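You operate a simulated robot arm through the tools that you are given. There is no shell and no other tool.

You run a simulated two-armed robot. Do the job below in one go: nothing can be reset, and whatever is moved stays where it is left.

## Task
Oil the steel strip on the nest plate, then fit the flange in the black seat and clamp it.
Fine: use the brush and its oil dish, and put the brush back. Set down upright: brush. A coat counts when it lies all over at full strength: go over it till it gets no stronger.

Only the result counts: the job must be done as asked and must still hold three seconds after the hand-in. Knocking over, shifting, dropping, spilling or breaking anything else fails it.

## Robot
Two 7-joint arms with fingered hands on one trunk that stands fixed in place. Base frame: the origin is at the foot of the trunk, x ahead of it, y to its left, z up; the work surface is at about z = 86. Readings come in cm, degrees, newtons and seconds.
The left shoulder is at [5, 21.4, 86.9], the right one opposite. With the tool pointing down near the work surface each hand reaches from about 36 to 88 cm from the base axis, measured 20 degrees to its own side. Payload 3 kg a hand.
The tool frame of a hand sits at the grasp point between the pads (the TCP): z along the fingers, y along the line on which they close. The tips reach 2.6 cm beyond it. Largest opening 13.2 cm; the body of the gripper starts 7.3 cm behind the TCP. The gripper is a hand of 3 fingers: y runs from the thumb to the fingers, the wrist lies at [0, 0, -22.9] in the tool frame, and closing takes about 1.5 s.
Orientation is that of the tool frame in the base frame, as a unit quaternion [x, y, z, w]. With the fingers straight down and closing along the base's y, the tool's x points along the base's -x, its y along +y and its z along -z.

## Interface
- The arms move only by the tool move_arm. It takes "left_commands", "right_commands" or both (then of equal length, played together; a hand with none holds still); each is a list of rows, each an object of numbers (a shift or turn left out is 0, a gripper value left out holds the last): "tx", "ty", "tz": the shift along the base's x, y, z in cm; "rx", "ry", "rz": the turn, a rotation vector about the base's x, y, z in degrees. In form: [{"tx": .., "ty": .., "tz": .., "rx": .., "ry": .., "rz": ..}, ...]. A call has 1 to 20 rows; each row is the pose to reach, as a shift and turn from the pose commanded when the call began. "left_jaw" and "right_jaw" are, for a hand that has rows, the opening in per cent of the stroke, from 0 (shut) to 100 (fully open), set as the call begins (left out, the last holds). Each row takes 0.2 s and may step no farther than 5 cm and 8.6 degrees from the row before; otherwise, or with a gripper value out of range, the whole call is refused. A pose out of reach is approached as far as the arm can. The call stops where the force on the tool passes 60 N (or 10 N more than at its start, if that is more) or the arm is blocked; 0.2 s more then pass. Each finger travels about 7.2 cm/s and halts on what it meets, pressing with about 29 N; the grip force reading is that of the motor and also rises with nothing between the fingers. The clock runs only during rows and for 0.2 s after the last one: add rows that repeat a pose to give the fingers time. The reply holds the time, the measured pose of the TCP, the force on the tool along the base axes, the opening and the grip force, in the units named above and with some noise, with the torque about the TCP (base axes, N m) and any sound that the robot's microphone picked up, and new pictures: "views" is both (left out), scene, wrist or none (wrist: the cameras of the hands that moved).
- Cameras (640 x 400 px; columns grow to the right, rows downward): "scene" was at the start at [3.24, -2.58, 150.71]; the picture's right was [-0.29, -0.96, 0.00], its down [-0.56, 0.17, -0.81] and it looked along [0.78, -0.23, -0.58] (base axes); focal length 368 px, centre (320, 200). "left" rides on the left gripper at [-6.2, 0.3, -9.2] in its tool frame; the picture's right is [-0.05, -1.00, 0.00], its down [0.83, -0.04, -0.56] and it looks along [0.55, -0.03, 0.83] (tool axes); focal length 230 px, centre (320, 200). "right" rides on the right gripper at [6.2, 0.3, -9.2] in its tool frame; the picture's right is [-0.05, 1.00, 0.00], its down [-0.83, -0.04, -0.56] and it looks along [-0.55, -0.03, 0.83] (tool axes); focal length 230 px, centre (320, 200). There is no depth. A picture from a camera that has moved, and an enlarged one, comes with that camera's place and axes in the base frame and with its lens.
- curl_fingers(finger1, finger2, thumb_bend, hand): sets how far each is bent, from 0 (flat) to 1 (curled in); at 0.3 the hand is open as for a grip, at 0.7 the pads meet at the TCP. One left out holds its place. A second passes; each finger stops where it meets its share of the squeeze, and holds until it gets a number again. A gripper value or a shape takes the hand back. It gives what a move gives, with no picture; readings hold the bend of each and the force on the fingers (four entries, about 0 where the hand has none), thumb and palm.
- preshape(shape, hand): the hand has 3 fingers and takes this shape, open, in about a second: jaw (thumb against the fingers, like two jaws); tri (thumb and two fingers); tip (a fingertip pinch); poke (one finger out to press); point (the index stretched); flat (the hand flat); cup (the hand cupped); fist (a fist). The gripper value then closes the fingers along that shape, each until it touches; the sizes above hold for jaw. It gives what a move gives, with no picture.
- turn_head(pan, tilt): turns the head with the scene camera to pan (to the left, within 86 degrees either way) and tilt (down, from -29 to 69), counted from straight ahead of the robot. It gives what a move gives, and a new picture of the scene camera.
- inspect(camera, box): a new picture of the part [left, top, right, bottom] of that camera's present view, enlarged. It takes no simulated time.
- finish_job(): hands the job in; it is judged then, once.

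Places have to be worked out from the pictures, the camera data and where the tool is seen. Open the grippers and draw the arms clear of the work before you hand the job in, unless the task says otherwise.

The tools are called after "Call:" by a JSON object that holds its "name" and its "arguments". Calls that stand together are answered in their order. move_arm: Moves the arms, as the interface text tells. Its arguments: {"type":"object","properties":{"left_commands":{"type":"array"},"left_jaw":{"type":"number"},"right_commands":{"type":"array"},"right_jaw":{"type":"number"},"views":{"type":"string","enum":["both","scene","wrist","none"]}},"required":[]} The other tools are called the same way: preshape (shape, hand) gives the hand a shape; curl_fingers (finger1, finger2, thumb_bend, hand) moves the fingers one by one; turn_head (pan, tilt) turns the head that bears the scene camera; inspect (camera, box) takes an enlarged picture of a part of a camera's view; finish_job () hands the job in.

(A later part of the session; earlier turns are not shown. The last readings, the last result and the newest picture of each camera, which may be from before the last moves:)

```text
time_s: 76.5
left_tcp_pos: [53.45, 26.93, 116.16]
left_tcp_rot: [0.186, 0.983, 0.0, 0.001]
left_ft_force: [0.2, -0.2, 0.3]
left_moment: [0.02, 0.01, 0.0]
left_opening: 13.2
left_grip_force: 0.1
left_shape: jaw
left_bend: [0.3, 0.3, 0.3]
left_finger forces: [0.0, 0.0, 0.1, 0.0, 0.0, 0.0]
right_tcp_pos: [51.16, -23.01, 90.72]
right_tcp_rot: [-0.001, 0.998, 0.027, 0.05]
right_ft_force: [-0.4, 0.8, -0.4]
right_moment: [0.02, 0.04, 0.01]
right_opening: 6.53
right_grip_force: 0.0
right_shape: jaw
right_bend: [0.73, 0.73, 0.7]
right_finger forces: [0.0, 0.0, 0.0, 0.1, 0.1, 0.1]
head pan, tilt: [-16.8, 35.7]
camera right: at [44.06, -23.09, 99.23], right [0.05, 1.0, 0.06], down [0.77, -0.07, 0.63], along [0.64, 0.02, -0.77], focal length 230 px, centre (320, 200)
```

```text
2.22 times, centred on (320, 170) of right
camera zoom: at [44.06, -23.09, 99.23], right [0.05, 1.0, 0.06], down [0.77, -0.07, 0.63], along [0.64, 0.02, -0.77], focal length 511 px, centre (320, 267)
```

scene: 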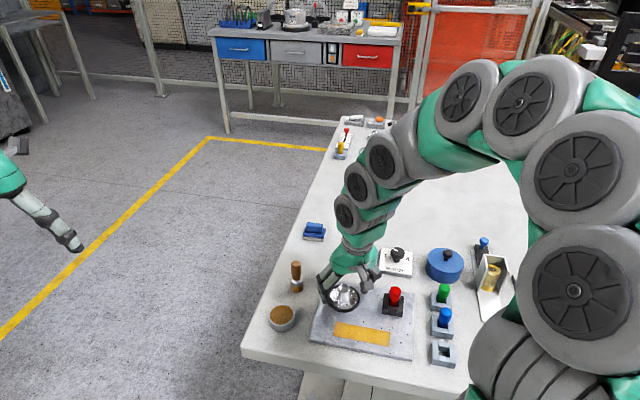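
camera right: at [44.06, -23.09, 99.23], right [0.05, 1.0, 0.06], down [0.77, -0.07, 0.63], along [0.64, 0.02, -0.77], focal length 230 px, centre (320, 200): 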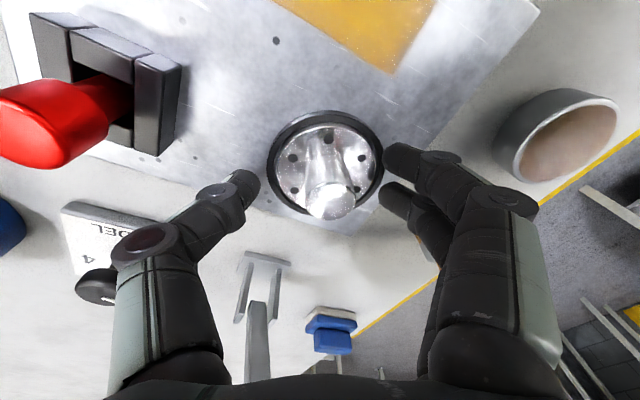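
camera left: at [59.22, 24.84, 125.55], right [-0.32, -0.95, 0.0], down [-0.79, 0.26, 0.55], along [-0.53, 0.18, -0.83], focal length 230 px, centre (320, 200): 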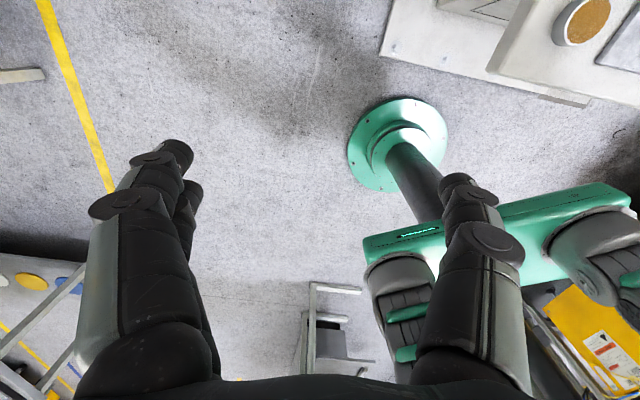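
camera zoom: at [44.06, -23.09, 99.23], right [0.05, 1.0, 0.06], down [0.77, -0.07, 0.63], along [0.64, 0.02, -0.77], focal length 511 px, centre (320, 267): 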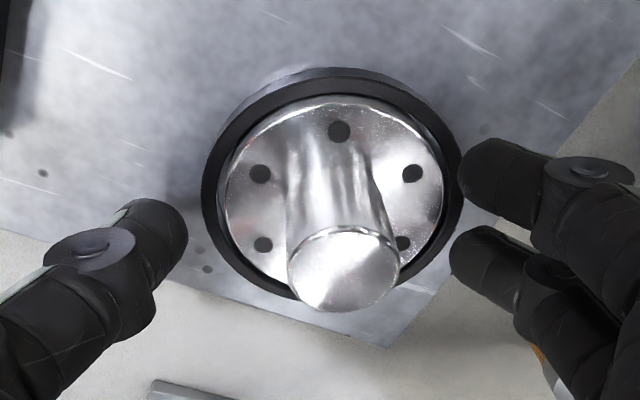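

The flange sits flat inside the black ring. I raise the hand clear, level it, and take a look at the clamp.

Call:
{"name": "move_arm", "arguments": {"right_commands": [{"tz": 1.5}, {"tz": 4}, {"tz": 8}, {"tz": 12}, {"tz": 16}, {"tx": -1.5, "tz": 18, "rx": -1, "ry": 2}, {"tx": -3, "tz": 20, "rx": -2, "ry": 4}, {"tx": -5, "tz": 20, "rx": -3, "ry": 5.7}, {"tx": -5, "tz": 20, "rx": -3, "ry": 5.7}], "right_jaw": 50}}

Call:
{"name": "inspect", "arguments": {"camera": "scene", "box": [310, 205, 390, 315]}}

Call:
{"name": "inspect", "arguments": {"camera": "right", "box": [220, 60, 420, 240]}}

```text
time_s: 78.5
left_tcp_pos: [53.41, 26.89, 116.33]
left_tcp_rot: [0.187, 0.982, 0.0, 0.0]
left_ft_force: [-0.3, -0.1, 0.3]
left_moment: [-0.02, -0.04, 0.01]
left_opening: 13.21
left_grip_force: 0.1
left_shape: jaw
left_bend: [0.3, 0.3, 0.3]
left_finger forces: [0.1, 0.0, 0.0, 0.1, 0.0, 0.0]
right_tcp_pos: [46.18, -23.13, 110.74]
right_tcp_rot: [0.0, 1.0, 0.0, 0.001]
right_ft_force: [-0.5, 0.0, 0.2]
right_moment: [-0.03, -0.01, 0.01]
right_opening: 6.55
right_grip_force: 0.1
right_shape: jaw
right_bend: [0.73, 0.73, 0.7]
right_finger forces: [0.0, 0.1, 0.0, 0.0, 0.0, 0.0]
head pan, tilt: [-16.8, 35.7]
camera right: at [39.94, -22.85, 119.91], right [0.05, 1.0, 0.0], down [0.83, -0.04, 0.56], along [0.56, -0.03, -0.83], focal length 230 px, centre (320, 200)
```

scene: 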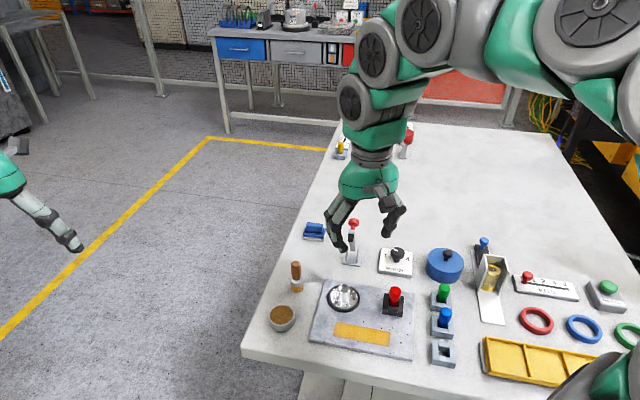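
right: 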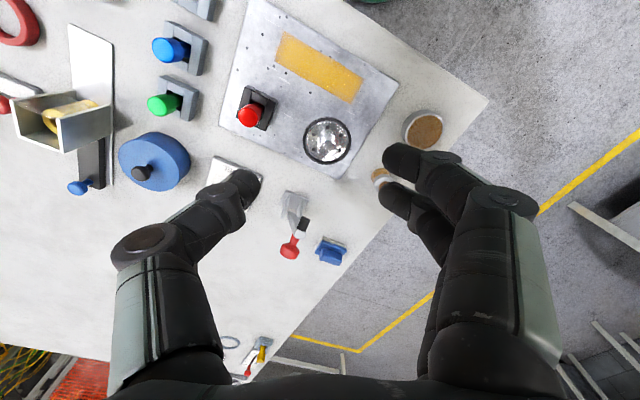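

```text
3.64 times, centred on (350, 260) of scene
camera zoom: at [3.24, -2.58, 150.71], right [-0.29, -0.96, 0.0], down [-0.56, 0.17, -0.81], along [0.78, -0.23, -0.58], focal length 1336 px, centre (211, -18)
```

zoom: 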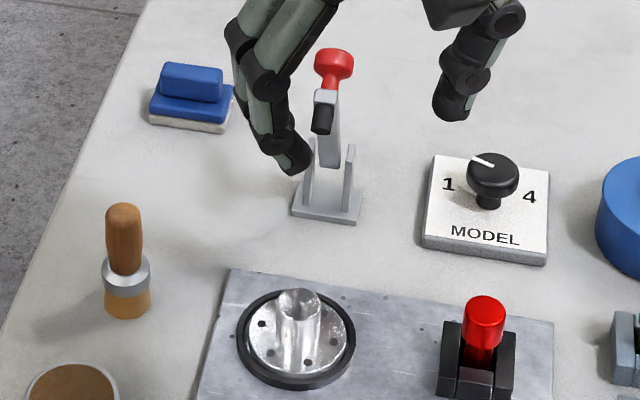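

```text
2.22 times, centred on (320, 150) of right
camera zoom: at [39.94, -22.85, 119.91], right [0.05, 1.0, 0.0], down [0.83, -0.04, 0.56], along [0.56, -0.03, -0.83], focal length 511 px, centre (320, 311)
```

zoom: 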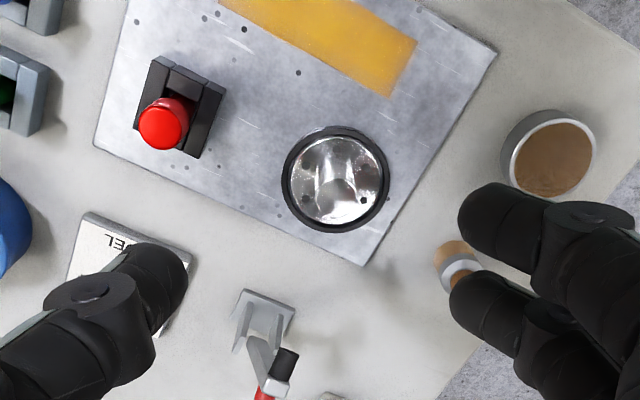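

Seat and flange look right. I zoom in on the clamp to work out how its lever swings.

Call:
{"name": "inspect", "arguments": {"camera": "scene", "box": [334, 212, 370, 270]}}

Call:
{"name": "inspect", "arguments": {"camera": "right", "box": [250, 170, 360, 280]}}

Call:
{"name": "inspect", "arguments": {"camera": "scene", "box": [385, 118, 425, 165]}}

```text
6.90 times, centred on (352, 241) of scene
camera zoom: at [3.24, -2.58, 150.71], right [-0.29, -0.96, 0.0], down [-0.56, 0.17, -0.81], along [0.78, -0.23, -0.58], focal length 2534 px, centre (99, -83)
```

zoom: 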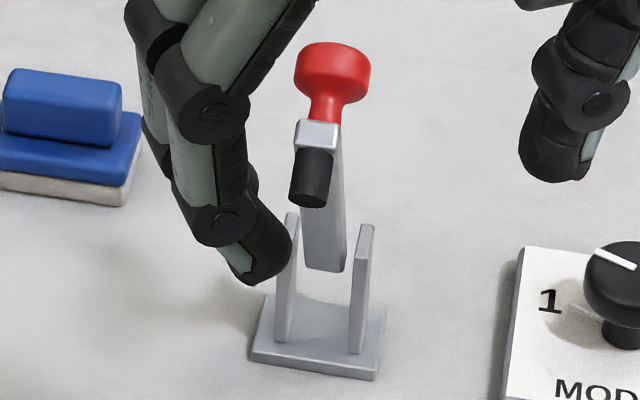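

```text
3.64 times, centred on (305, 225) of right
camera zoom: at [39.94, -22.85, 119.91], right [0.05, 1.0, 0.0], down [0.83, -0.04, 0.56], along [0.56, -0.03, -0.83], focal length 837 px, centre (374, 109)
```

zoom: 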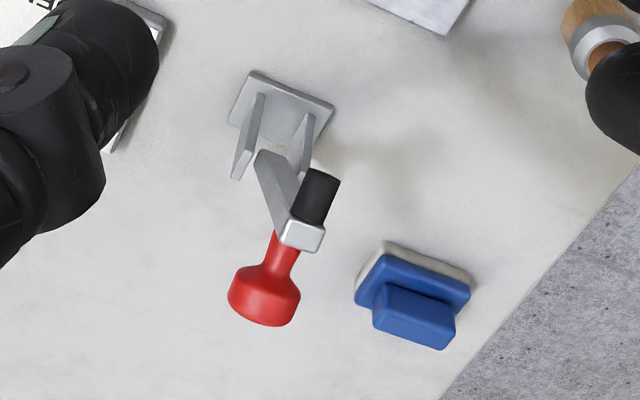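

```text
8.51 times, centred on (405, 142) of scene
camera zoom: at [3.24, -2.58, 150.71], right [-0.29, -0.96, 0.0], down [-0.56, 0.17, -0.81], along [0.78, -0.23, -0.58], focal length 3128 px, centre (-403, 698)
```

zoom: 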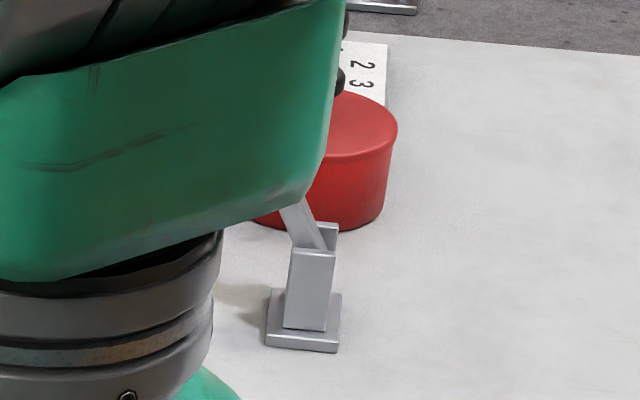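

The lever pivots between the uprights at about (62.4,-28.5,90.5), leaning toward the ring; its black pad faces down on closing, knob at (60.5,-27.6,100.2). I move above the knob with the grip axis turned square to the lever plane (yaw -28.7°).

Call:
{"name": "move_arm", "arguments": {"right_commands": [{"tx": 2, "ty": -0.6, "tz": 1, "rz": -5}, {"tx": 4.5, "ty": -1.4, "tz": 1, "rz": -11}, {"tx": 7, "ty": -2.2, "tz": 1, "rz": -17}, {"tx": 9.5, "ty": -3, "tz": 1, "rz": -23}, {"tx": 12, "ty": -3.8, "tz": 1, "rz": -28.7}, {"tx": 14.2, "ty": -4.5, "tz": 1, "rz": -28.7}, {"tx": 14.2, "ty": -4.5, "tz": 1, "rz": -28.7}], "right_jaw": 60}}

Call:
{"name": "inspect", "arguments": {"camera": "right", "box": [220, 60, 420, 240]}}

Call:
{"name": "inspect", "arguments": {"camera": "scene", "box": [310, 180, 400, 275]}}

```text
time_s: 80.1
left_tcp_pos: [53.51, 26.86, 116.1]
left_tcp_rot: [0.186, 0.983, 0.001, -0.001]
left_ft_force: [0.1, -0.7, 0.3]
left_moment: [-0.03, 0.0, 0.02]
left_opening: 13.2
left_grip_force: 0.1
left_shape: jaw
left_bend: [0.3, 0.3, 0.3]
left_finger forces: [0.0, 0.0, 0.0, 0.0, 0.0, 0.1]
right_tcp_pos: [60.55, -27.54, 111.83]
right_tcp_rot: [0.247, 0.969, 0.0, 0.003]
right_ft_force: [0.1, 0.0, 0.1]
right_moment: [0.04, 0.02, 0.02]
right_opening: 7.87
right_grip_force: 0.1
right_shape: jaw
right_bend: [0.71, 0.71, 0.71]
right_finger forces: [0.1, 0.0, 0.0, 0.0, 0.1, 0.1]
head pan, tilt: [-16.8, 35.7]
camera right: at [55.1, -24.36, 120.86], right [0.52, 0.85, 0.0], down [0.71, -0.44, 0.56], along [0.48, -0.29, -0.83], focal length 230 px, centre (320, 200)
```

scene: 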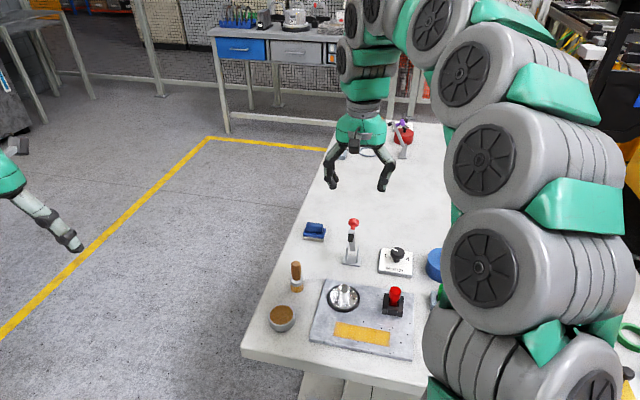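
right: 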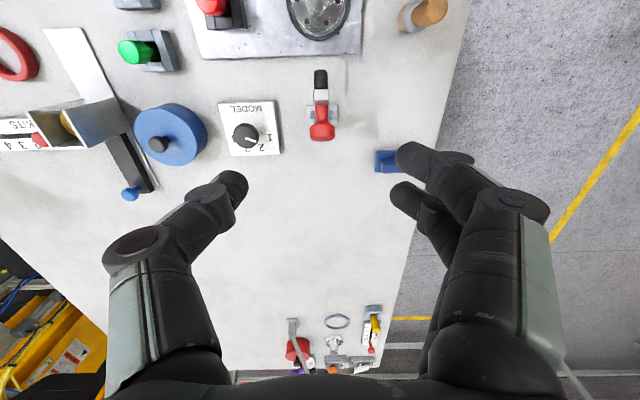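

```text
2.22 times, centred on (320, 150) of right
camera zoom: at [55.1, -24.36, 120.86], right [0.52, 0.85, 0.0], down [0.71, -0.44, 0.56], along [0.48, -0.29, -0.83], focal length 511 px, centre (320, 311)
```

zoom: 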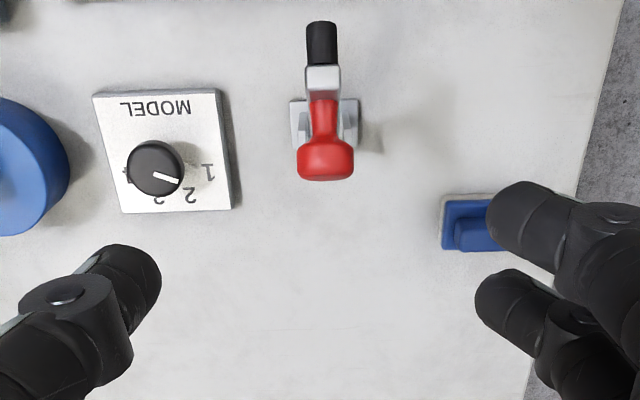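

```text
4.21 times, centred on (355, 228) of scene
camera zoom: at [3.24, -2.58, 150.71], right [-0.29, -0.96, 0.0], down [-0.56, 0.17, -0.81], along [0.78, -0.23, -0.58], focal length 1547 px, centre (173, 84)
```

zoom: 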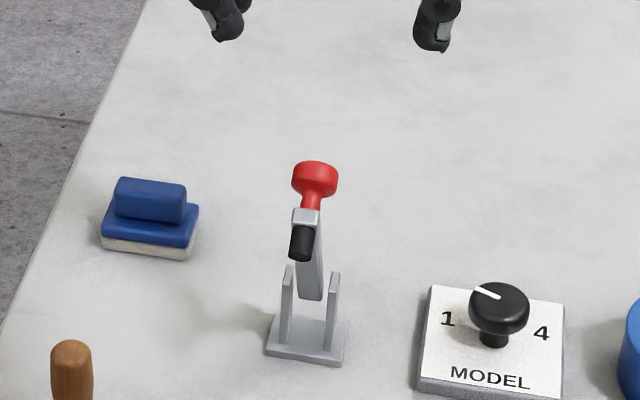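

The lever lies exactly in the camera's vertical plane and the knob is at (60.6,-27.5). I descend around the knob.

Call:
{"name": "move_arm", "arguments": {"right_commands": [{"tx": 0.1, "ty": 0.12, "tz": -2.5}, {"tx": 0.1, "ty": 0.12, "tz": -5}, {"tx": 0.1, "ty": 0.12, "tz": -7.5}, {"tx": 0.1, "ty": 0.12, "tz": -9.5}, {"tx": 0.1, "ty": 0.12, "tz": -10.7}, {"tx": 0.1, "ty": 0.12, "tz": -10.7}], "right_jaw": 60}}

Call:
{"name": "inspect", "arguments": {"camera": "right", "box": [200, 80, 440, 280]}}

Call:
{"name": "inspect", "arguments": {"camera": "scene", "box": [310, 180, 400, 275]}}

```text
time_s: 81.5
left_tcp_pos: [53.33, 26.76, 116.14]
left_tcp_rot: [0.186, 0.982, 0.0, 0.0]
left_ft_force: [0.2, -0.8, 0.3]
left_moment: [0.02, 0.01, -0.01]
left_opening: 13.19
left_grip_force: 0.0
left_shape: jaw
left_bend: [0.3, 0.3, 0.3]
left_finger forces: [0.1, 0.1, 0.0, 0.0, 0.0, 0.0]
right_tcp_pos: [60.51, -27.4, 101.03]
right_tcp_rot: [0.247, 0.969, 0.0, 0.001]
right_ft_force: [-0.3, 0.2, 0.3]
right_moment: [0.0, 0.02, 0.0]
right_opening: 7.85
right_grip_force: 0.2
right_shape: jaw
right_bend: [0.71, 0.71, 0.71]
right_finger forces: [0.0, 0.0, 0.0, 0.0, 0.0, 0.1]
head pan, tilt: [-16.8, 35.7]
camera right: at [55.18, -24.2, 110.14], right [0.52, 0.85, 0.0], down [0.71, -0.43, 0.56], along [0.48, -0.29, -0.83], focal length 230 px, centre (320, 200)
```

scene: 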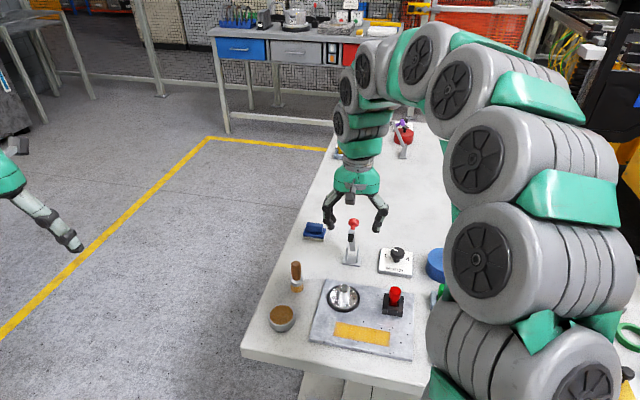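
right: 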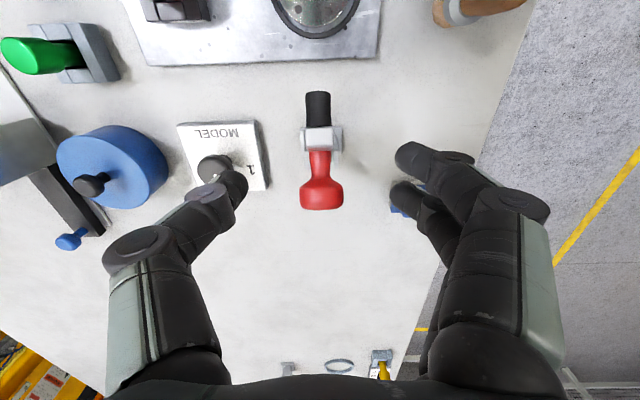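

```text
2.00 times, centred on (320, 180) of right
camera zoom: at [55.18, -24.2, 110.14], right [0.52, 0.85, 0.0], down [0.71, -0.43, 0.56], along [0.48, -0.29, -0.83], focal length 460 px, centre (320, 240)
```

zoom: 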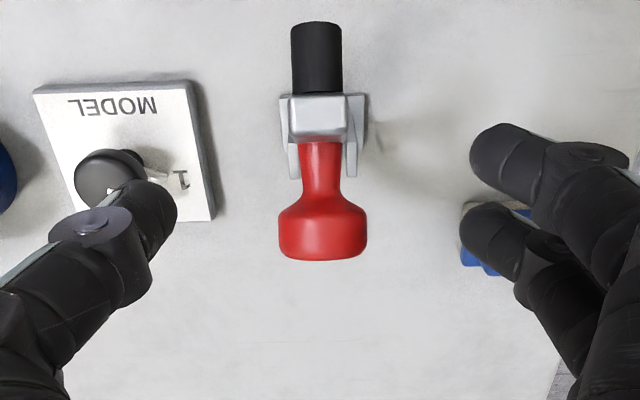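

```text
4.21 times, centred on (355, 228) of scene
camera zoom: at [3.24, -2.58, 150.71], right [-0.29, -0.96, 0.0], down [-0.56, 0.17, -0.81], along [0.78, -0.23, -0.58], focal length 1547 px, centre (173, 84)
```

zoom: 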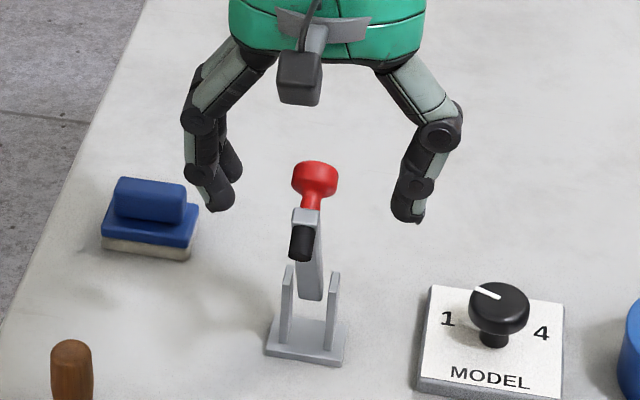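

The knob sits right at the grasp point. I close on it.

Call:
{"name": "move_arm", "arguments": {"right_commands": [{}, {}, {}, {}, {}, {}, {}, {}], "right_jaw": 0, "views": "wrist"}}

Call:
{"name": "inspect", "arguments": {"camera": "scene", "box": [310, 180, 400, 275]}}

```text
time_s: 83.3
left_tcp_pos: [53.46, 26.9, 116.25]
left_tcp_rot: [0.187, 0.982, 0.0, 0.0]
left_ft_force: [0.8, 0.2, 0.2]
left_moment: [0.0, 0.0, -0.02]
left_opening: 13.19
left_grip_force: 0.0
left_shape: jaw
left_bend: [0.3, 0.3, 0.3]
left_finger forces: [0.0, 0.1, 0.1, 0.0, 0.0, 0.1]
right_tcp_pos: [60.48, -27.39, 100.93]
right_tcp_rot: [0.247, 0.969, -0.001, 0.0]
right_ft_force: [-3.8, 4.7, -12.1]
right_moment: [0.23, 0.03, -0.27]
right_opening: 1.22
right_grip_force: 29.5
right_shape: jaw
right_bend: [0.71, 0.72, 0.7]
right_finger forces: [13.3, 13.8, 0.0, 0.0, 26.3, 0.0]
head pan, tilt: [-16.8, 35.7]
camera right: at [55.17, -24.17, 110.13], right [0.52, 0.85, 0.0], down [0.71, -0.43, 0.56], along [0.47, -0.29, -0.83], focal length 230 px, centre (320, 200)
```

right: 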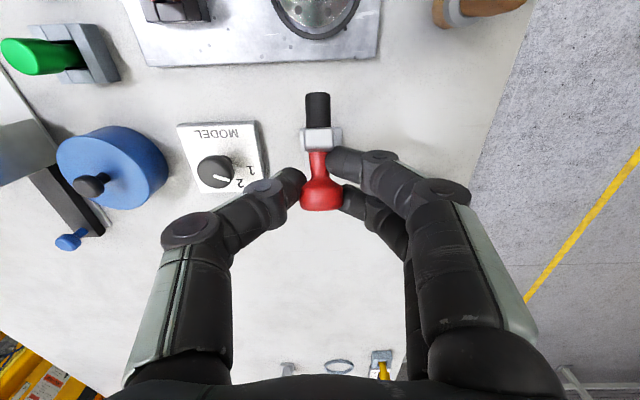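

```text
4.21 times, centred on (355, 228) of scene
camera zoom: at [3.25, -2.58, 150.71], right [-0.29, -0.96, 0.0], down [-0.56, 0.17, -0.81], along [0.78, -0.23, -0.58], focal length 1547 px, centre (173, 84)
```

zoom: 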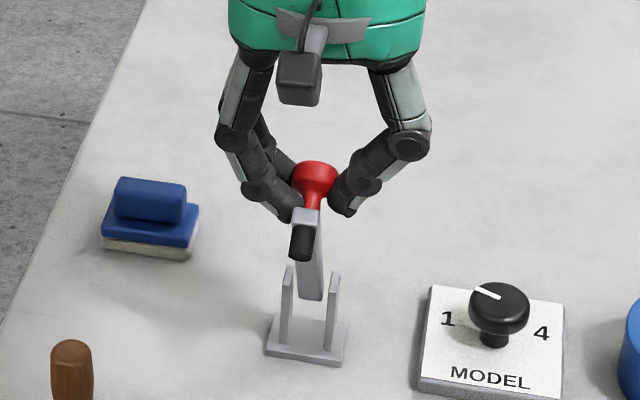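

The knob is gripped. I start swinging the lever along its arc toward the ring, first about 17°, watching the force.

Call:
{"name": "move_arm", "arguments": {"right_commands": [{"tx": -0.28, "ty": 0.155, "tz": -0.08}, {"tx": -0.564, "ty": 0.309, "tz": -0.165}, {"tx": -0.84, "ty": 0.46, "tz": -0.26}, {"tx": -1.118, "ty": 0.613, "tz": -0.37}, {"tx": -1.47, "ty": 0.81, "tz": -0.53}, {"tx": -1.833, "ty": 1.004, "tz": -0.71}, {"tx": -2.18, "ty": 1.19, "tz": -0.91}, {"tx": -2.526, "ty": 1.384, "tz": -1.12}, {"tx": -2.526, "ty": 1.384, "tz": -1.12}]}}

Call:
{"name": "inspect", "arguments": {"camera": "scene", "box": [310, 190, 400, 285]}}

```text
time_s: 85.3
left_tcp_pos: [53.35, 26.88, 116.33]
left_tcp_rot: [0.187, 0.982, 0.0, 0.0]
left_ft_force: [-1.2, 0.8, -0.3]
left_moment: [0.02, -0.05, -0.02]
left_opening: 13.21
left_grip_force: 0.1
left_shape: jaw
left_bend: [0.3, 0.3, 0.3]
left_finger forces: [0.1, 0.0, 0.1, 0.0, 0.0, 0.0]
right_tcp_pos: [57.94, -25.95, 99.82]
right_tcp_rot: [0.247, 0.969, 0.0, 0.001]
right_ft_force: [12.0, -1.7, -12.6]
right_moment: [0.12, -0.47, -0.37]
right_opening: 1.12
right_grip_force: 28.5
right_shape: jaw
right_bend: [0.71, 0.72, 0.7]
right_finger forces: [10.9, 20.8, 0.0, 0.0, 25.4, 0.1]
head pan, tilt: [-16.8, 35.7]
camera right: at [52.66, -22.73, 109.03], right [0.52, 0.85, 0.0], down [0.71, -0.44, 0.56], along [0.48, -0.29, -0.83], focal length 230 px, centre (320, 200)
```

scene: 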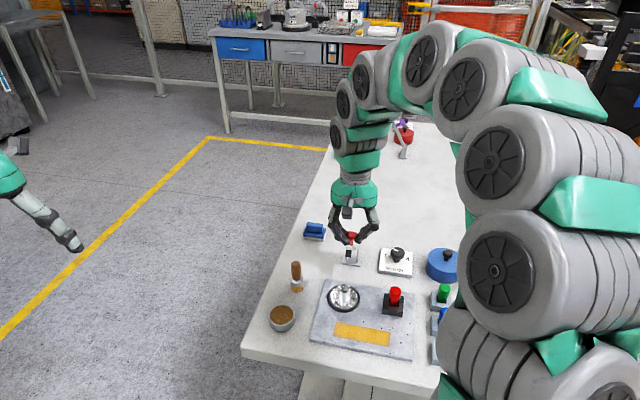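
right: 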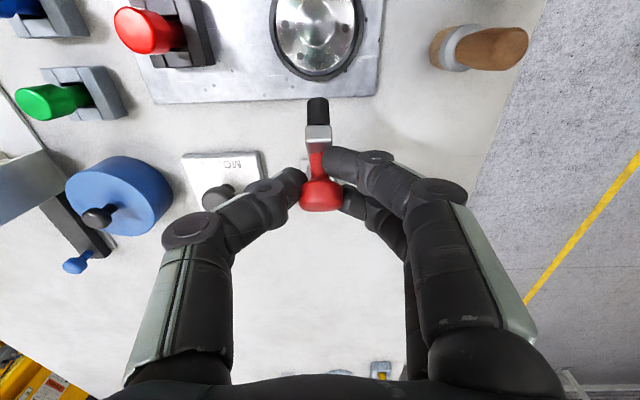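

```text
4.21 times, centred on (355, 238) of scene
camera zoom: at [3.28, -2.59, 150.71], right [-0.29, -0.96, 0.0], down [-0.56, 0.17, -0.81], along [0.78, -0.23, -0.58], focal length 1547 px, centre (173, 42)
```

zoom: 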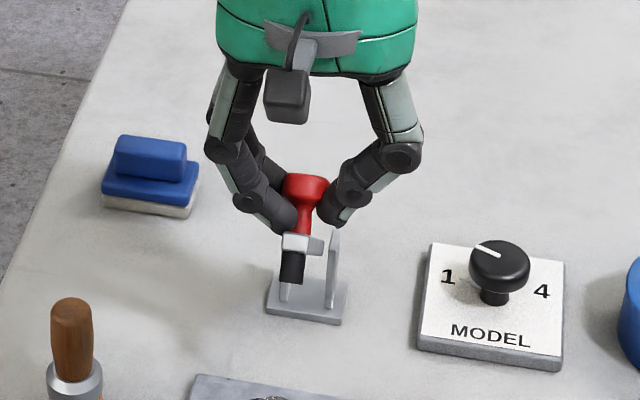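

The lever follows well with modest force. I continue the arc another 20°.

Call:
{"name": "move_arm", "arguments": {"right_commands": [{"tx": -0.33, "ty": 0.18, "tz": -0.25}, {"tx": -0.655, "ty": 0.359, "tz": -0.5}, {"tx": -0.97, "ty": 0.53, "tz": -0.8}, {"tx": -1.27, "ty": 0.697, "tz": -1.1}, {"tx": -1.56, "ty": 0.86, "tz": -1.42}, {"tx": -1.84, "ty": 1.01, "tz": -1.75}, {"tx": -2.11, "ty": 1.16, "tz": -2.08}, {"tx": -2.37, "ty": 1.3, "tz": -2.4}, {"tx": -2.37, "ty": 1.3, "tz": -2.4}]}}

Call:
{"name": "inspect", "arguments": {"camera": "scene", "box": [310, 200, 400, 295]}}

```text
time_s: 87.3
left_tcp_pos: [53.43, 26.85, 116.29]
left_tcp_rot: [0.187, 0.982, 0.0, 0.0]
left_ft_force: [0.8, 0.4, -0.7]
left_moment: [-0.01, -0.01, 0.0]
left_opening: 13.16
left_grip_force: 0.1
left_shape: jaw
left_bend: [0.3, 0.3, 0.3]
left_finger forces: [0.0, 0.0, 0.0, 0.0, 0.0, 0.1]
right_tcp_pos: [55.59, -24.71, 97.64]
right_tcp_rot: [0.247, 0.969, 0.001, 0.001]
right_ft_force: [13.6, -8.2, -9.4]
right_moment: [-0.04, -0.36, -0.07]
right_opening: 0.93
right_grip_force: 29.2
right_shape: jaw
right_bend: [0.74, 0.72, 0.7]
right_finger forces: [4.0, 19.1, 0.0, 0.0, 21.2, 0.0]
head pan, tilt: [-16.8, 35.7]
camera right: at [50.27, -21.49, 106.66], right [0.52, 0.85, 0.0], down [0.71, -0.43, 0.56], along [0.47, -0.29, -0.83], focal length 230 px, centre (320, 200)
```

scene: 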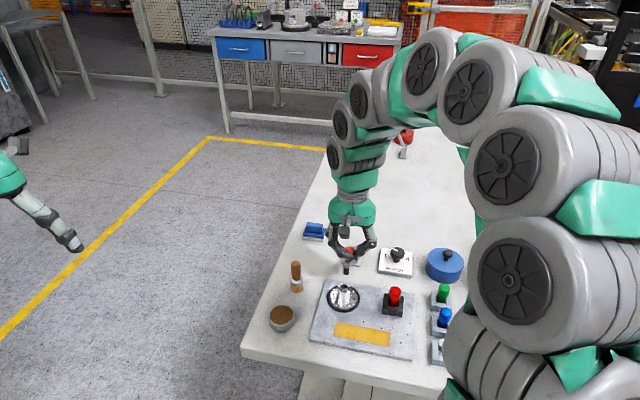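
right: 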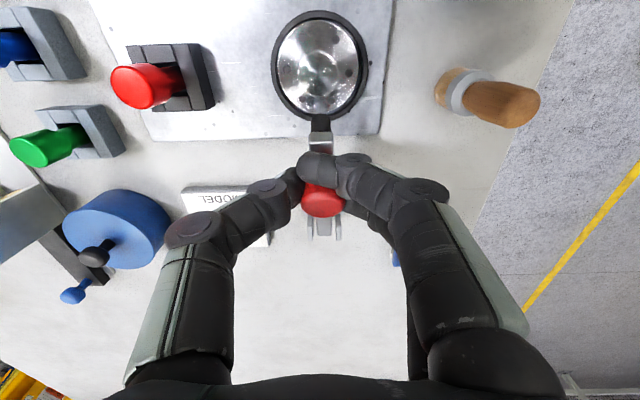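

```text
4.21 times, centred on (355, 248) of scene
camera zoom: at [3.27, -2.6, 150.71], right [-0.29, -0.96, 0.0], down [-0.56, 0.17, -0.81], along [0.78, -0.23, -0.58], focal length 1547 px, centre (173, 0)
```

zoom: 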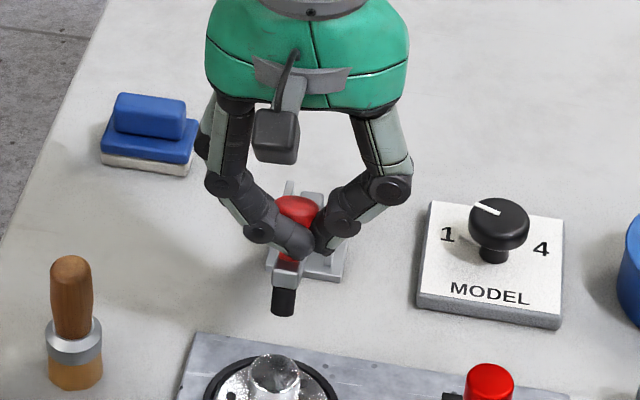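

The lever is at about 25° and the fingers have worked down to the knob's neck, close to the bracket. I open the hand, to finish by pushing down on the knob from above.

Call:
{"name": "move_arm", "arguments": {"right_commands": [{}, {}, {}, {}, {}], "right_jaw": 50}}

Call:
{"name": "inspect", "arguments": {"camera": "scene", "box": [310, 210, 400, 305]}}

Call:
{"name": "inspect", "arguments": {"camera": "right", "box": [220, 80, 420, 280]}}

```text
time_s: 88.5
left_tcp_pos: [53.3, 26.86, 116.21]
left_tcp_rot: [0.186, 0.982, 0.0, 0.0]
left_ft_force: [0.3, 0.6, 0.6]
left_moment: [-0.01, 0.02, 0.0]
left_opening: 13.21
left_grip_force: 0.1
left_shape: jaw
left_bend: [0.3, 0.3, 0.3]
left_finger forces: [0.0, 0.0, 0.1, 0.0, 0.0, 0.0]
right_tcp_pos: [55.68, -24.63, 97.63]
right_tcp_rot: [0.247, 0.969, 0.001, 0.001]
right_ft_force: [-0.3, 0.4, 0.1]
right_moment: [-0.01, -0.01, -0.01]
right_opening: 6.54
right_grip_force: 0.1
right_shape: jaw
right_bend: [0.73, 0.73, 0.7]
right_finger forces: [0.0, 0.1, 0.0, 0.0, 0.1, 0.0]
head pan, tilt: [-16.8, 35.7]
camera right: at [50.26, -21.45, 106.69], right [0.52, 0.85, 0.0], down [0.71, -0.44, 0.56], along [0.48, -0.29, -0.83], focal length 230 px, centre (320, 200)
```

scene: 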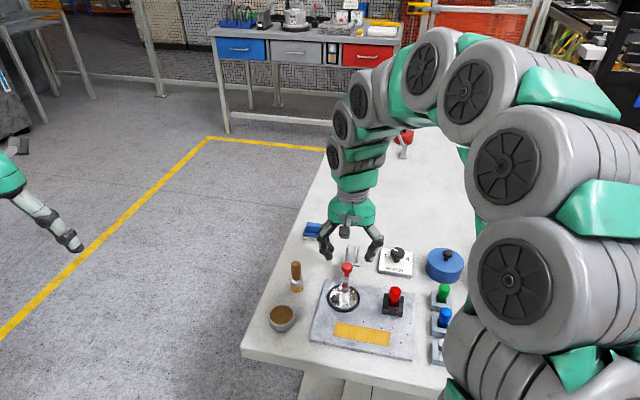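
right: 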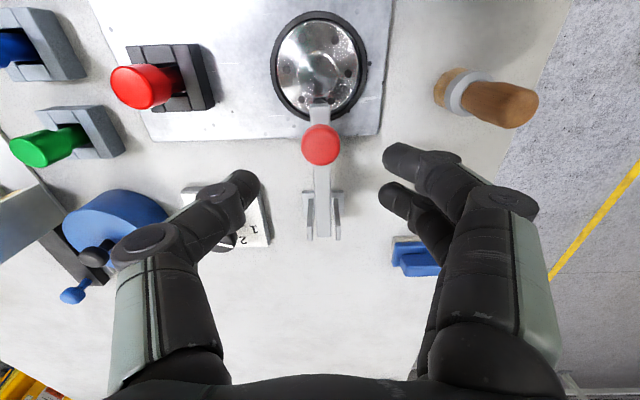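

```text
4.21 times, centred on (355, 258) of scene
camera zoom: at [3.24, -2.58, 150.71], right [-0.29, -0.96, 0.0], down [-0.56, 0.17, -0.81], along [0.78, -0.23, -0.58], focal length 1547 px, centre (173, -42)
```

zoom: 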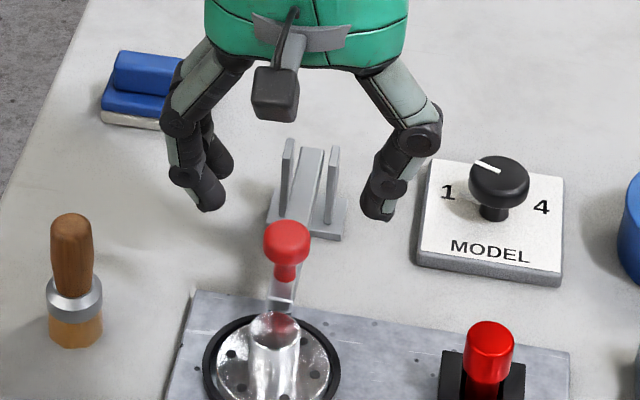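

```text
2.00 times, centred on (320, 180) of right
camera zoom: at [50.26, -21.45, 106.69], right [0.52, 0.85, 0.0], down [0.71, -0.44, 0.56], along [0.48, -0.29, -0.83], focal length 460 px, centre (320, 240)
```

zoom: 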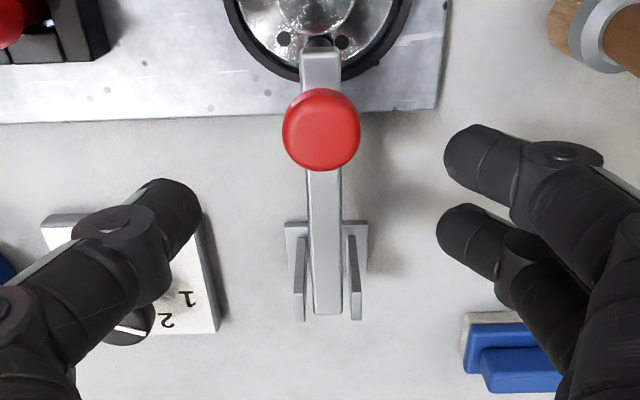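

Once released, the lever dropped onto the flange by itself, knob now up at about (54.3,-23.9,93.8). I rise clear and look closely at how it rests.

Call:
{"name": "move_arm", "arguments": {"right_commands": [{"tz": 3}, {"tz": 6}, {"tz": 9}, {"tz": 11}, {"tx": -1.3, "ty": 0.7, "tz": 11}, {"tx": -1.3, "ty": 0.7, "tz": 11}], "right_jaw": 50}}

Call:
{"name": "inspect", "arguments": {"camera": "scene", "box": [325, 250, 375, 310]}}

Call:
{"name": "inspect", "arguments": {"camera": "right", "box": [260, 60, 380, 200]}}

Call:
{"name": "inspect", "arguments": {"camera": "left", "box": [380, 0, 640, 160]}}

```text
time_s: 89.9
left_tcp_pos: [53.35, 26.83, 116.24]
left_tcp_rot: [0.187, 0.982, 0.0, 0.0]
left_ft_force: [-0.6, -0.4, 0.3]
left_moment: [0.04, 0.03, -0.02]
left_opening: 13.16
left_grip_force: 0.1
left_shape: jaw
left_bend: [0.3, 0.3, 0.3]
left_finger forces: [0.1, 0.0, 0.0, 0.0, 0.1, 0.0]
right_tcp_pos: [54.16, -24.13, 108.49]
right_tcp_rot: [0.247, 0.969, 0.001, 0.001]
right_ft_force: [-0.2, -0.2, 0.6]
right_moment: [-0.01, 0.02, 0.02]
right_opening: 6.56
right_grip_force: 0.1
right_shape: jaw
right_bend: [0.73, 0.73, 0.7]
right_finger forces: [0.0, 0.1, 0.0, 0.1, 0.0, 0.0]
head pan, tilt: [-16.8, 35.7]
camera right: at [48.86, -20.72, 117.66], right [0.52, 0.85, 0.0], down [0.71, -0.43, 0.56], along [0.47, -0.29, -0.83], focal length 230 px, centre (320, 200)
```

scene: 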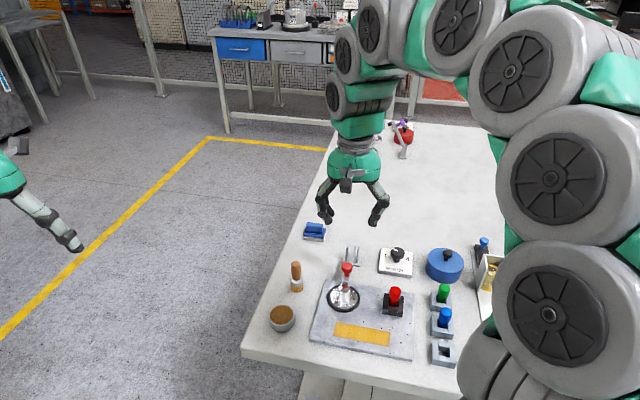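
right: 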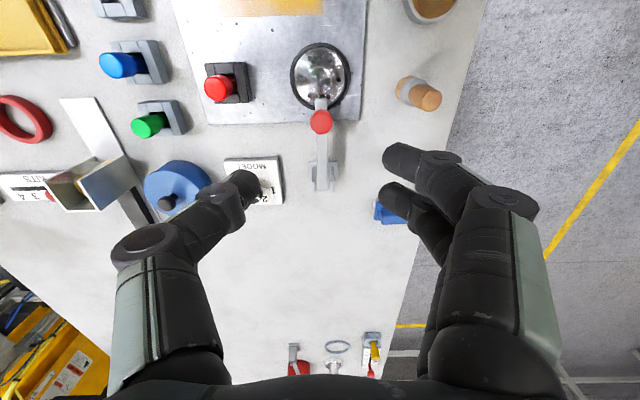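

```text
6.67 times, centred on (350, 280) of scene
camera zoom: at [3.24, -2.58, 150.71], right [-0.29, -0.96, 0.0], down [-0.56, 0.17, -0.81], along [0.78, -0.23, -0.58], focal length 2450 px, centre (120, -333)
```

zoom: 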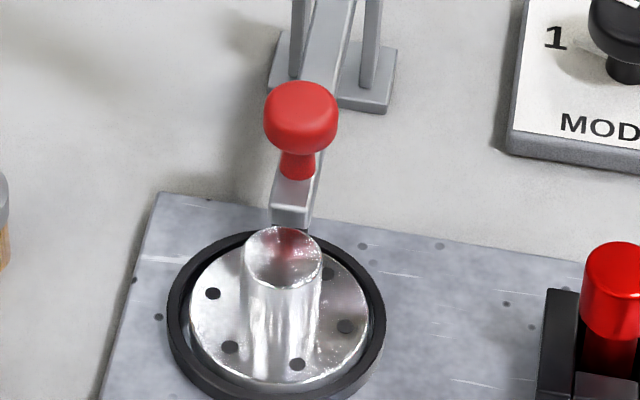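

```text
2.86 times, centred on (320, 130) of right
camera zoom: at [48.86, -20.72, 117.66], right [0.52, 0.85, 0.0], down [0.71, -0.43, 0.56], along [0.47, -0.29, -0.83], focal length 657 px, centre (320, 400)
```

zoom: 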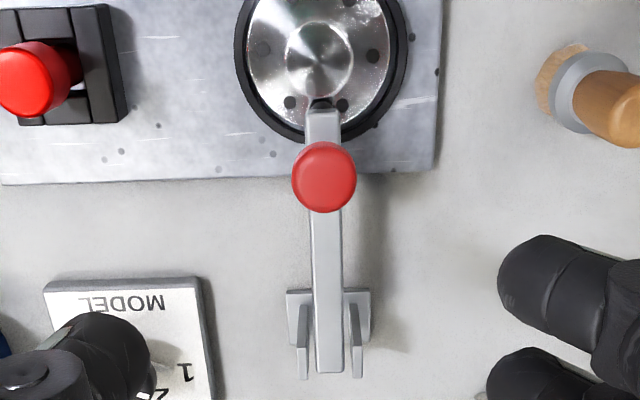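

```text
2.46 times, centred on (510, 80) of left
camera zoom: at [59.22, 24.81, 125.54], right [-0.32, -0.95, 0.0], down [-0.79, 0.26, 0.56], along [-0.53, 0.18, -0.83], focal length 566 px, centre (-148, 495)
```

zoom: 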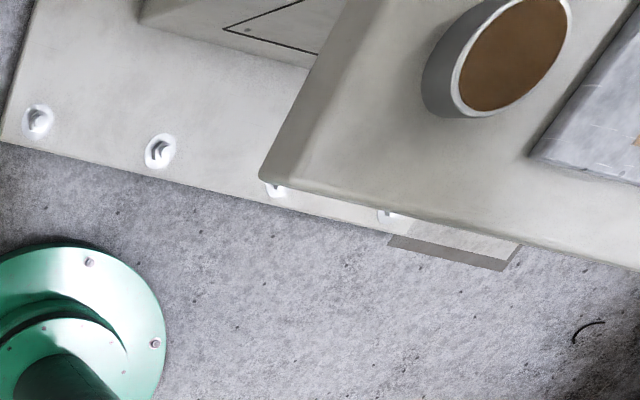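

The pad rests on the flange beside the hub. To be sure it's fully clamped, I close the fingers and press down on the knob top from above, first descending near to it.

Call:
{"name": "move_arm", "arguments": {"right_commands": [{"tx": 0.1, "ty": 0.15}, {"tx": 0.1, "ty": 0.15}, {"tx": 0.1, "ty": 0.15}, {"tx": 0.1, "ty": 0.15}, {"tx": 0.1, "ty": 0.15}, {"tx": 0.1, "ty": 0.15, "tz": -2}, {"tx": 0.1, "ty": 0.15, "tz": -5}, {"tx": 0.1, "ty": 0.15, "tz": -8}, {"tx": 0.1, "ty": 0.15, "tz": -9.5}, {"tx": 0.1, "ty": 0.15, "tz": -9.5}], "right_jaw": 0}}

Call:
{"name": "inspect", "arguments": {"camera": "scene", "box": [310, 220, 390, 320]}}

Call:
{"name": "inspect", "arguments": {"camera": "right", "box": [220, 60, 420, 240]}}

```text
time_s: 92.1
left_tcp_pos: [53.52, 26.86, 116.15]
left_tcp_rot: [0.186, 0.983, -0.001, 0.0]
left_ft_force: [-0.3, 0.5, 0.2]
left_moment: [0.01, -0.02, -0.03]
left_opening: 13.2
left_grip_force: 0.1
left_shape: jaw
left_bend: [0.3, 0.3, 0.3]
left_finger forces: [0.0, 0.1, 0.1, 0.0, 0.1, 0.0]
right_tcp_pos: [54.31, -23.74, 99.04]
right_tcp_rot: [0.248, 0.969, -0.001, 0.0]
right_ft_force: [0.5, -0.4, -0.7]
right_moment: [-0.04, -0.03, 0.01]
right_opening: 0.02
right_grip_force: 29.0
right_shape: jaw
right_bend: [0.66, 0.66, 0.67]
right_finger forces: [0.0, 0.0, 0.1, 0.0, 0.0, 0.0]
head pan, tilt: [-16.8, 35.7]
camera right: at [48.93, -20.55, 108.22], right [0.52, 0.85, 0.0], down [0.71, -0.44, 0.56], along [0.47, -0.29, -0.83], focal length 230 px, centre (320, 200)
```

scene: 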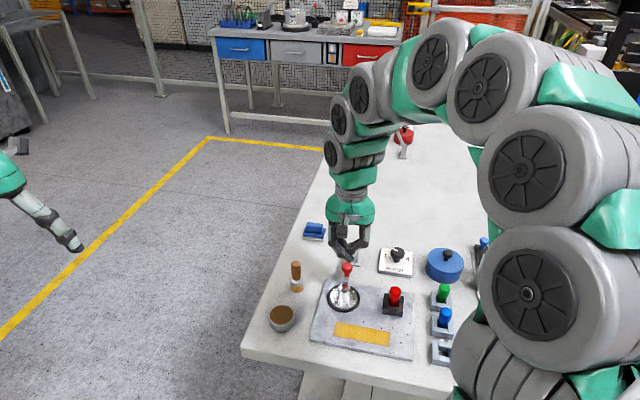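
right: 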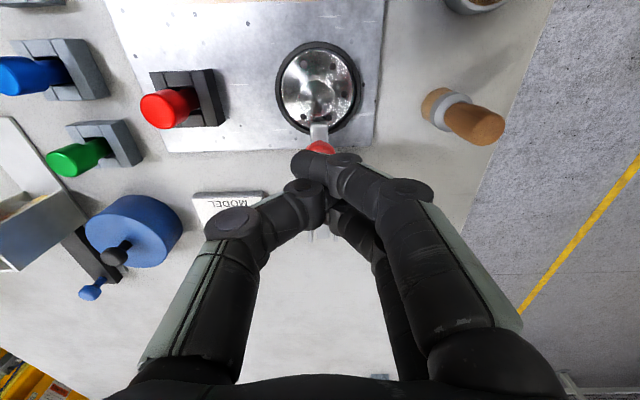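

```text
4.00 times, centred on (350, 270) of scene
camera zoom: at [3.24, -2.58, 150.71], right [-0.29, -0.96, 0.0], down [-0.56, 0.17, -0.81], along [0.78, -0.23, -0.58], focal length 1470 px, centre (200, -80)
```

zoom: 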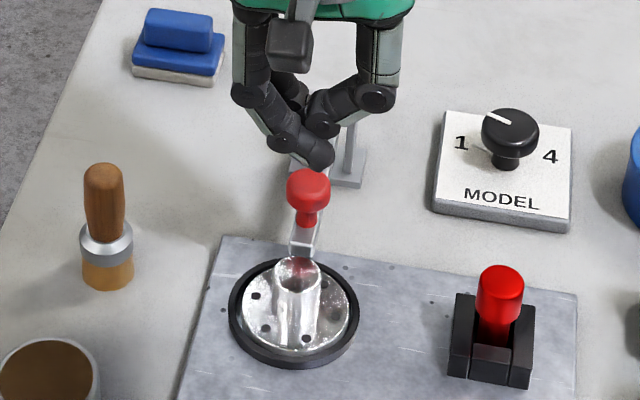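

```text
2.22 times, centred on (320, 150) of right
camera zoom: at [48.93, -20.55, 108.22], right [0.52, 0.85, 0.0], down [0.71, -0.44, 0.56], along [0.47, -0.29, -0.83], focal length 511 px, centre (320, 311)
```

zoom: 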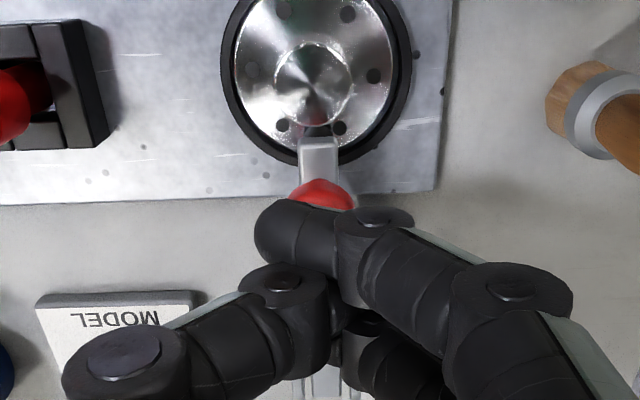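

The closed fingers are right above the knob. I press down in small steps.

Call:
{"name": "move_arm", "arguments": {"right_commands": [{"tz": -0.5}, {"tz": -1}, {"tz": -1.4}, {"tz": -1.7}, {"tz": -2.0}, {"tz": -2.0}], "views": "none"}}

Call:
{"name": "inspect", "arguments": {"camera": "scene", "box": [310, 220, 390, 320]}}

```text
time_s: 93.5
left_tcp_pos: [53.4, 26.85, 116.18]
left_tcp_rot: [0.186, 0.982, 0.0, -0.001]
left_ft_force: [-0.6, 0.2, -0.5]
left_moment: [0.0, -0.03, 0.03]
left_opening: 13.18
left_grip_force: 0.1
left_shape: jaw
left_bend: [0.3, 0.3, 0.3]
left_finger forces: [0.1, 0.0, 0.0, 0.0, 0.1, 0.0]
right_tcp_pos: [54.4, -23.68, 97.06]
right_tcp_rot: [0.246, 0.969, 0.001, 0.0]
right_ft_force: [1.3, -0.3, 0.0]
right_moment: [0.01, 0.01, 0.01]
right_opening: 0.01
right_grip_force: 28.9
right_shape: jaw
right_bend: [0.66, 0.66, 0.67]
right_finger forces: [0.1, 0.1, 0.0, 0.0, 0.0, 0.0]
head pan, tilt: [-16.8, 35.7]
```

```text
4.00 times, centred on (350, 270) of scene
camera zoom: at [3.24, -2.58, 150.71], right [-0.29, -0.96, 0.0], down [-0.56, 0.17, -0.81], along [0.78, -0.23, -0.58], focal length 1470 px, centre (200, -80)
```

zoom: 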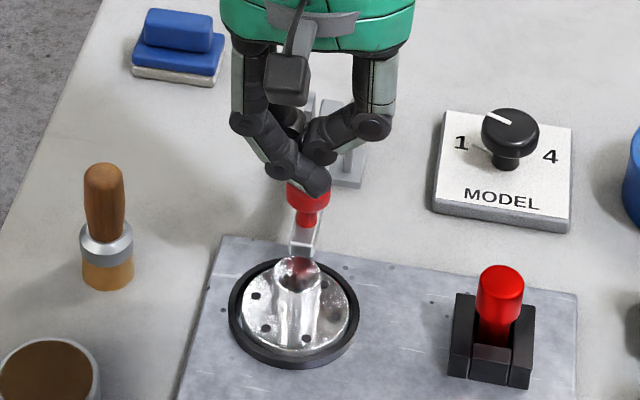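

Nearly touching; I continue downward in 0.2 cm steps.

Call:
{"name": "move_arm", "arguments": {"right_commands": [{"tz": -0.2}, {"tz": -0.4}, {"tz": -0.6}, {"tz": -0.8}, {"tz": -0.8}], "views": "none"}}

Call:
{"name": "inspect", "arguments": {"camera": "scene", "box": [310, 220, 390, 320]}}

```text
time_s: 94.7
left_tcp_pos: [53.49, 26.86, 116.23]
left_tcp_rot: [0.187, 0.982, -0.001, 0.0]
left_ft_force: [0.4, 0.3, 0.6]
left_moment: [0.01, -0.02, 0.02]
left_opening: 13.17
left_grip_force: 0.0
left_shape: jaw
left_bend: [0.3, 0.3, 0.3]
left_finger forces: [0.0, 0.0, 0.1, 0.0, 0.0, 0.1]
right_tcp_pos: [54.4, -23.8, 96.17]
right_tcp_rot: [0.247, 0.969, -0.001, 0.001]
right_ft_force: [-0.1, 0.4, -0.1]
right_moment: [0.0, -0.02, -0.01]
right_opening: 0.0
right_grip_force: 28.9
right_shape: jaw
right_bend: [0.66, 0.66, 0.67]
right_finger forces: [0.1, 0.1, 0.0, 0.0, 0.1, 0.0]
head pan, tilt: [-16.8, 35.7]
```

```text
4.00 times, centred on (350, 270) of scene
camera zoom: at [3.24, -2.58, 150.71], right [-0.29, -0.96, 0.0], down [-0.56, 0.17, -0.81], along [0.78, -0.23, -0.58], focal length 1470 px, centre (200, -80)
```

zoom: 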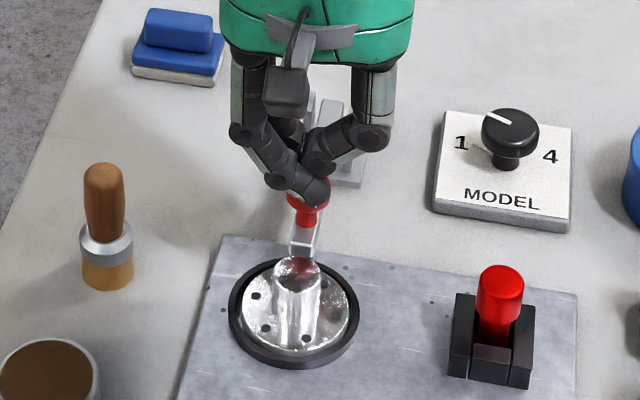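

Still no contact force; I continue downward a little.

Call:
{"name": "move_arm", "arguments": {"right_commands": [{"tz": -0.2}, {"tz": -0.4}, {"tz": -0.6}, {"tz": -0.6}], "views": "wrist"}}

Call:
{"name": "inspect", "arguments": {"camera": "scene", "box": [325, 240, 375, 300]}}

```text
time_s: 95.7
left_tcp_pos: [53.44, 26.89, 116.24]
left_tcp_rot: [0.186, 0.982, 0.0, 0.0]
left_ft_force: [0.1, 0.4, 0.0]
left_moment: [0.04, 0.0, 0.01]
left_opening: 13.17
left_grip_force: 0.1
left_shape: jaw
left_bend: [0.3, 0.3, 0.3]
left_finger forces: [0.0, 0.0, 0.1, 0.0, 0.0, 0.0]
right_tcp_pos: [54.45, -23.78, 95.69]
right_tcp_rot: [0.247, 0.969, 0.001, 0.001]
right_ft_force: [1.5, 2.6, 23.1]
right_moment: [-0.02, -0.07, 0.01]
right_opening: 0.0
right_grip_force: 29.2
right_shape: jaw
right_bend: [0.7, 0.71, 0.75]
right_finger forces: [0.0, 0.0, 0.0, 0.0, 32.7, 0.0]
head pan, tilt: [-16.8, 35.7]
camera right: at [49.11, -20.55, 104.86], right [0.52, 0.85, 0.0], down [0.71, -0.43, 0.56], along [0.48, -0.29, -0.83], focal length 230 px, centre (320, 200)
```

right: 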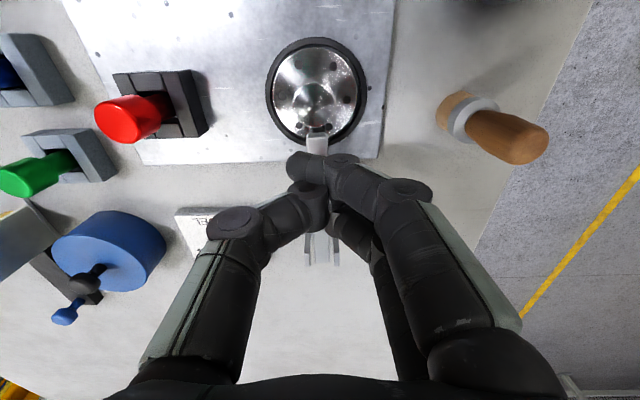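

```text
6.67 times, centred on (350, 270) of scene
camera zoom: at [3.22, -2.57, 150.71], right [-0.29, -0.96, 0.0], down [-0.56, 0.17, -0.81], along [0.78, -0.23, -0.58], focal length 2450 px, centre (120, -267)
```

zoom: 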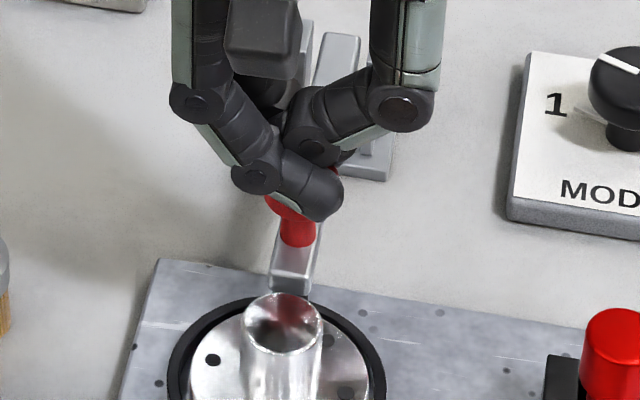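

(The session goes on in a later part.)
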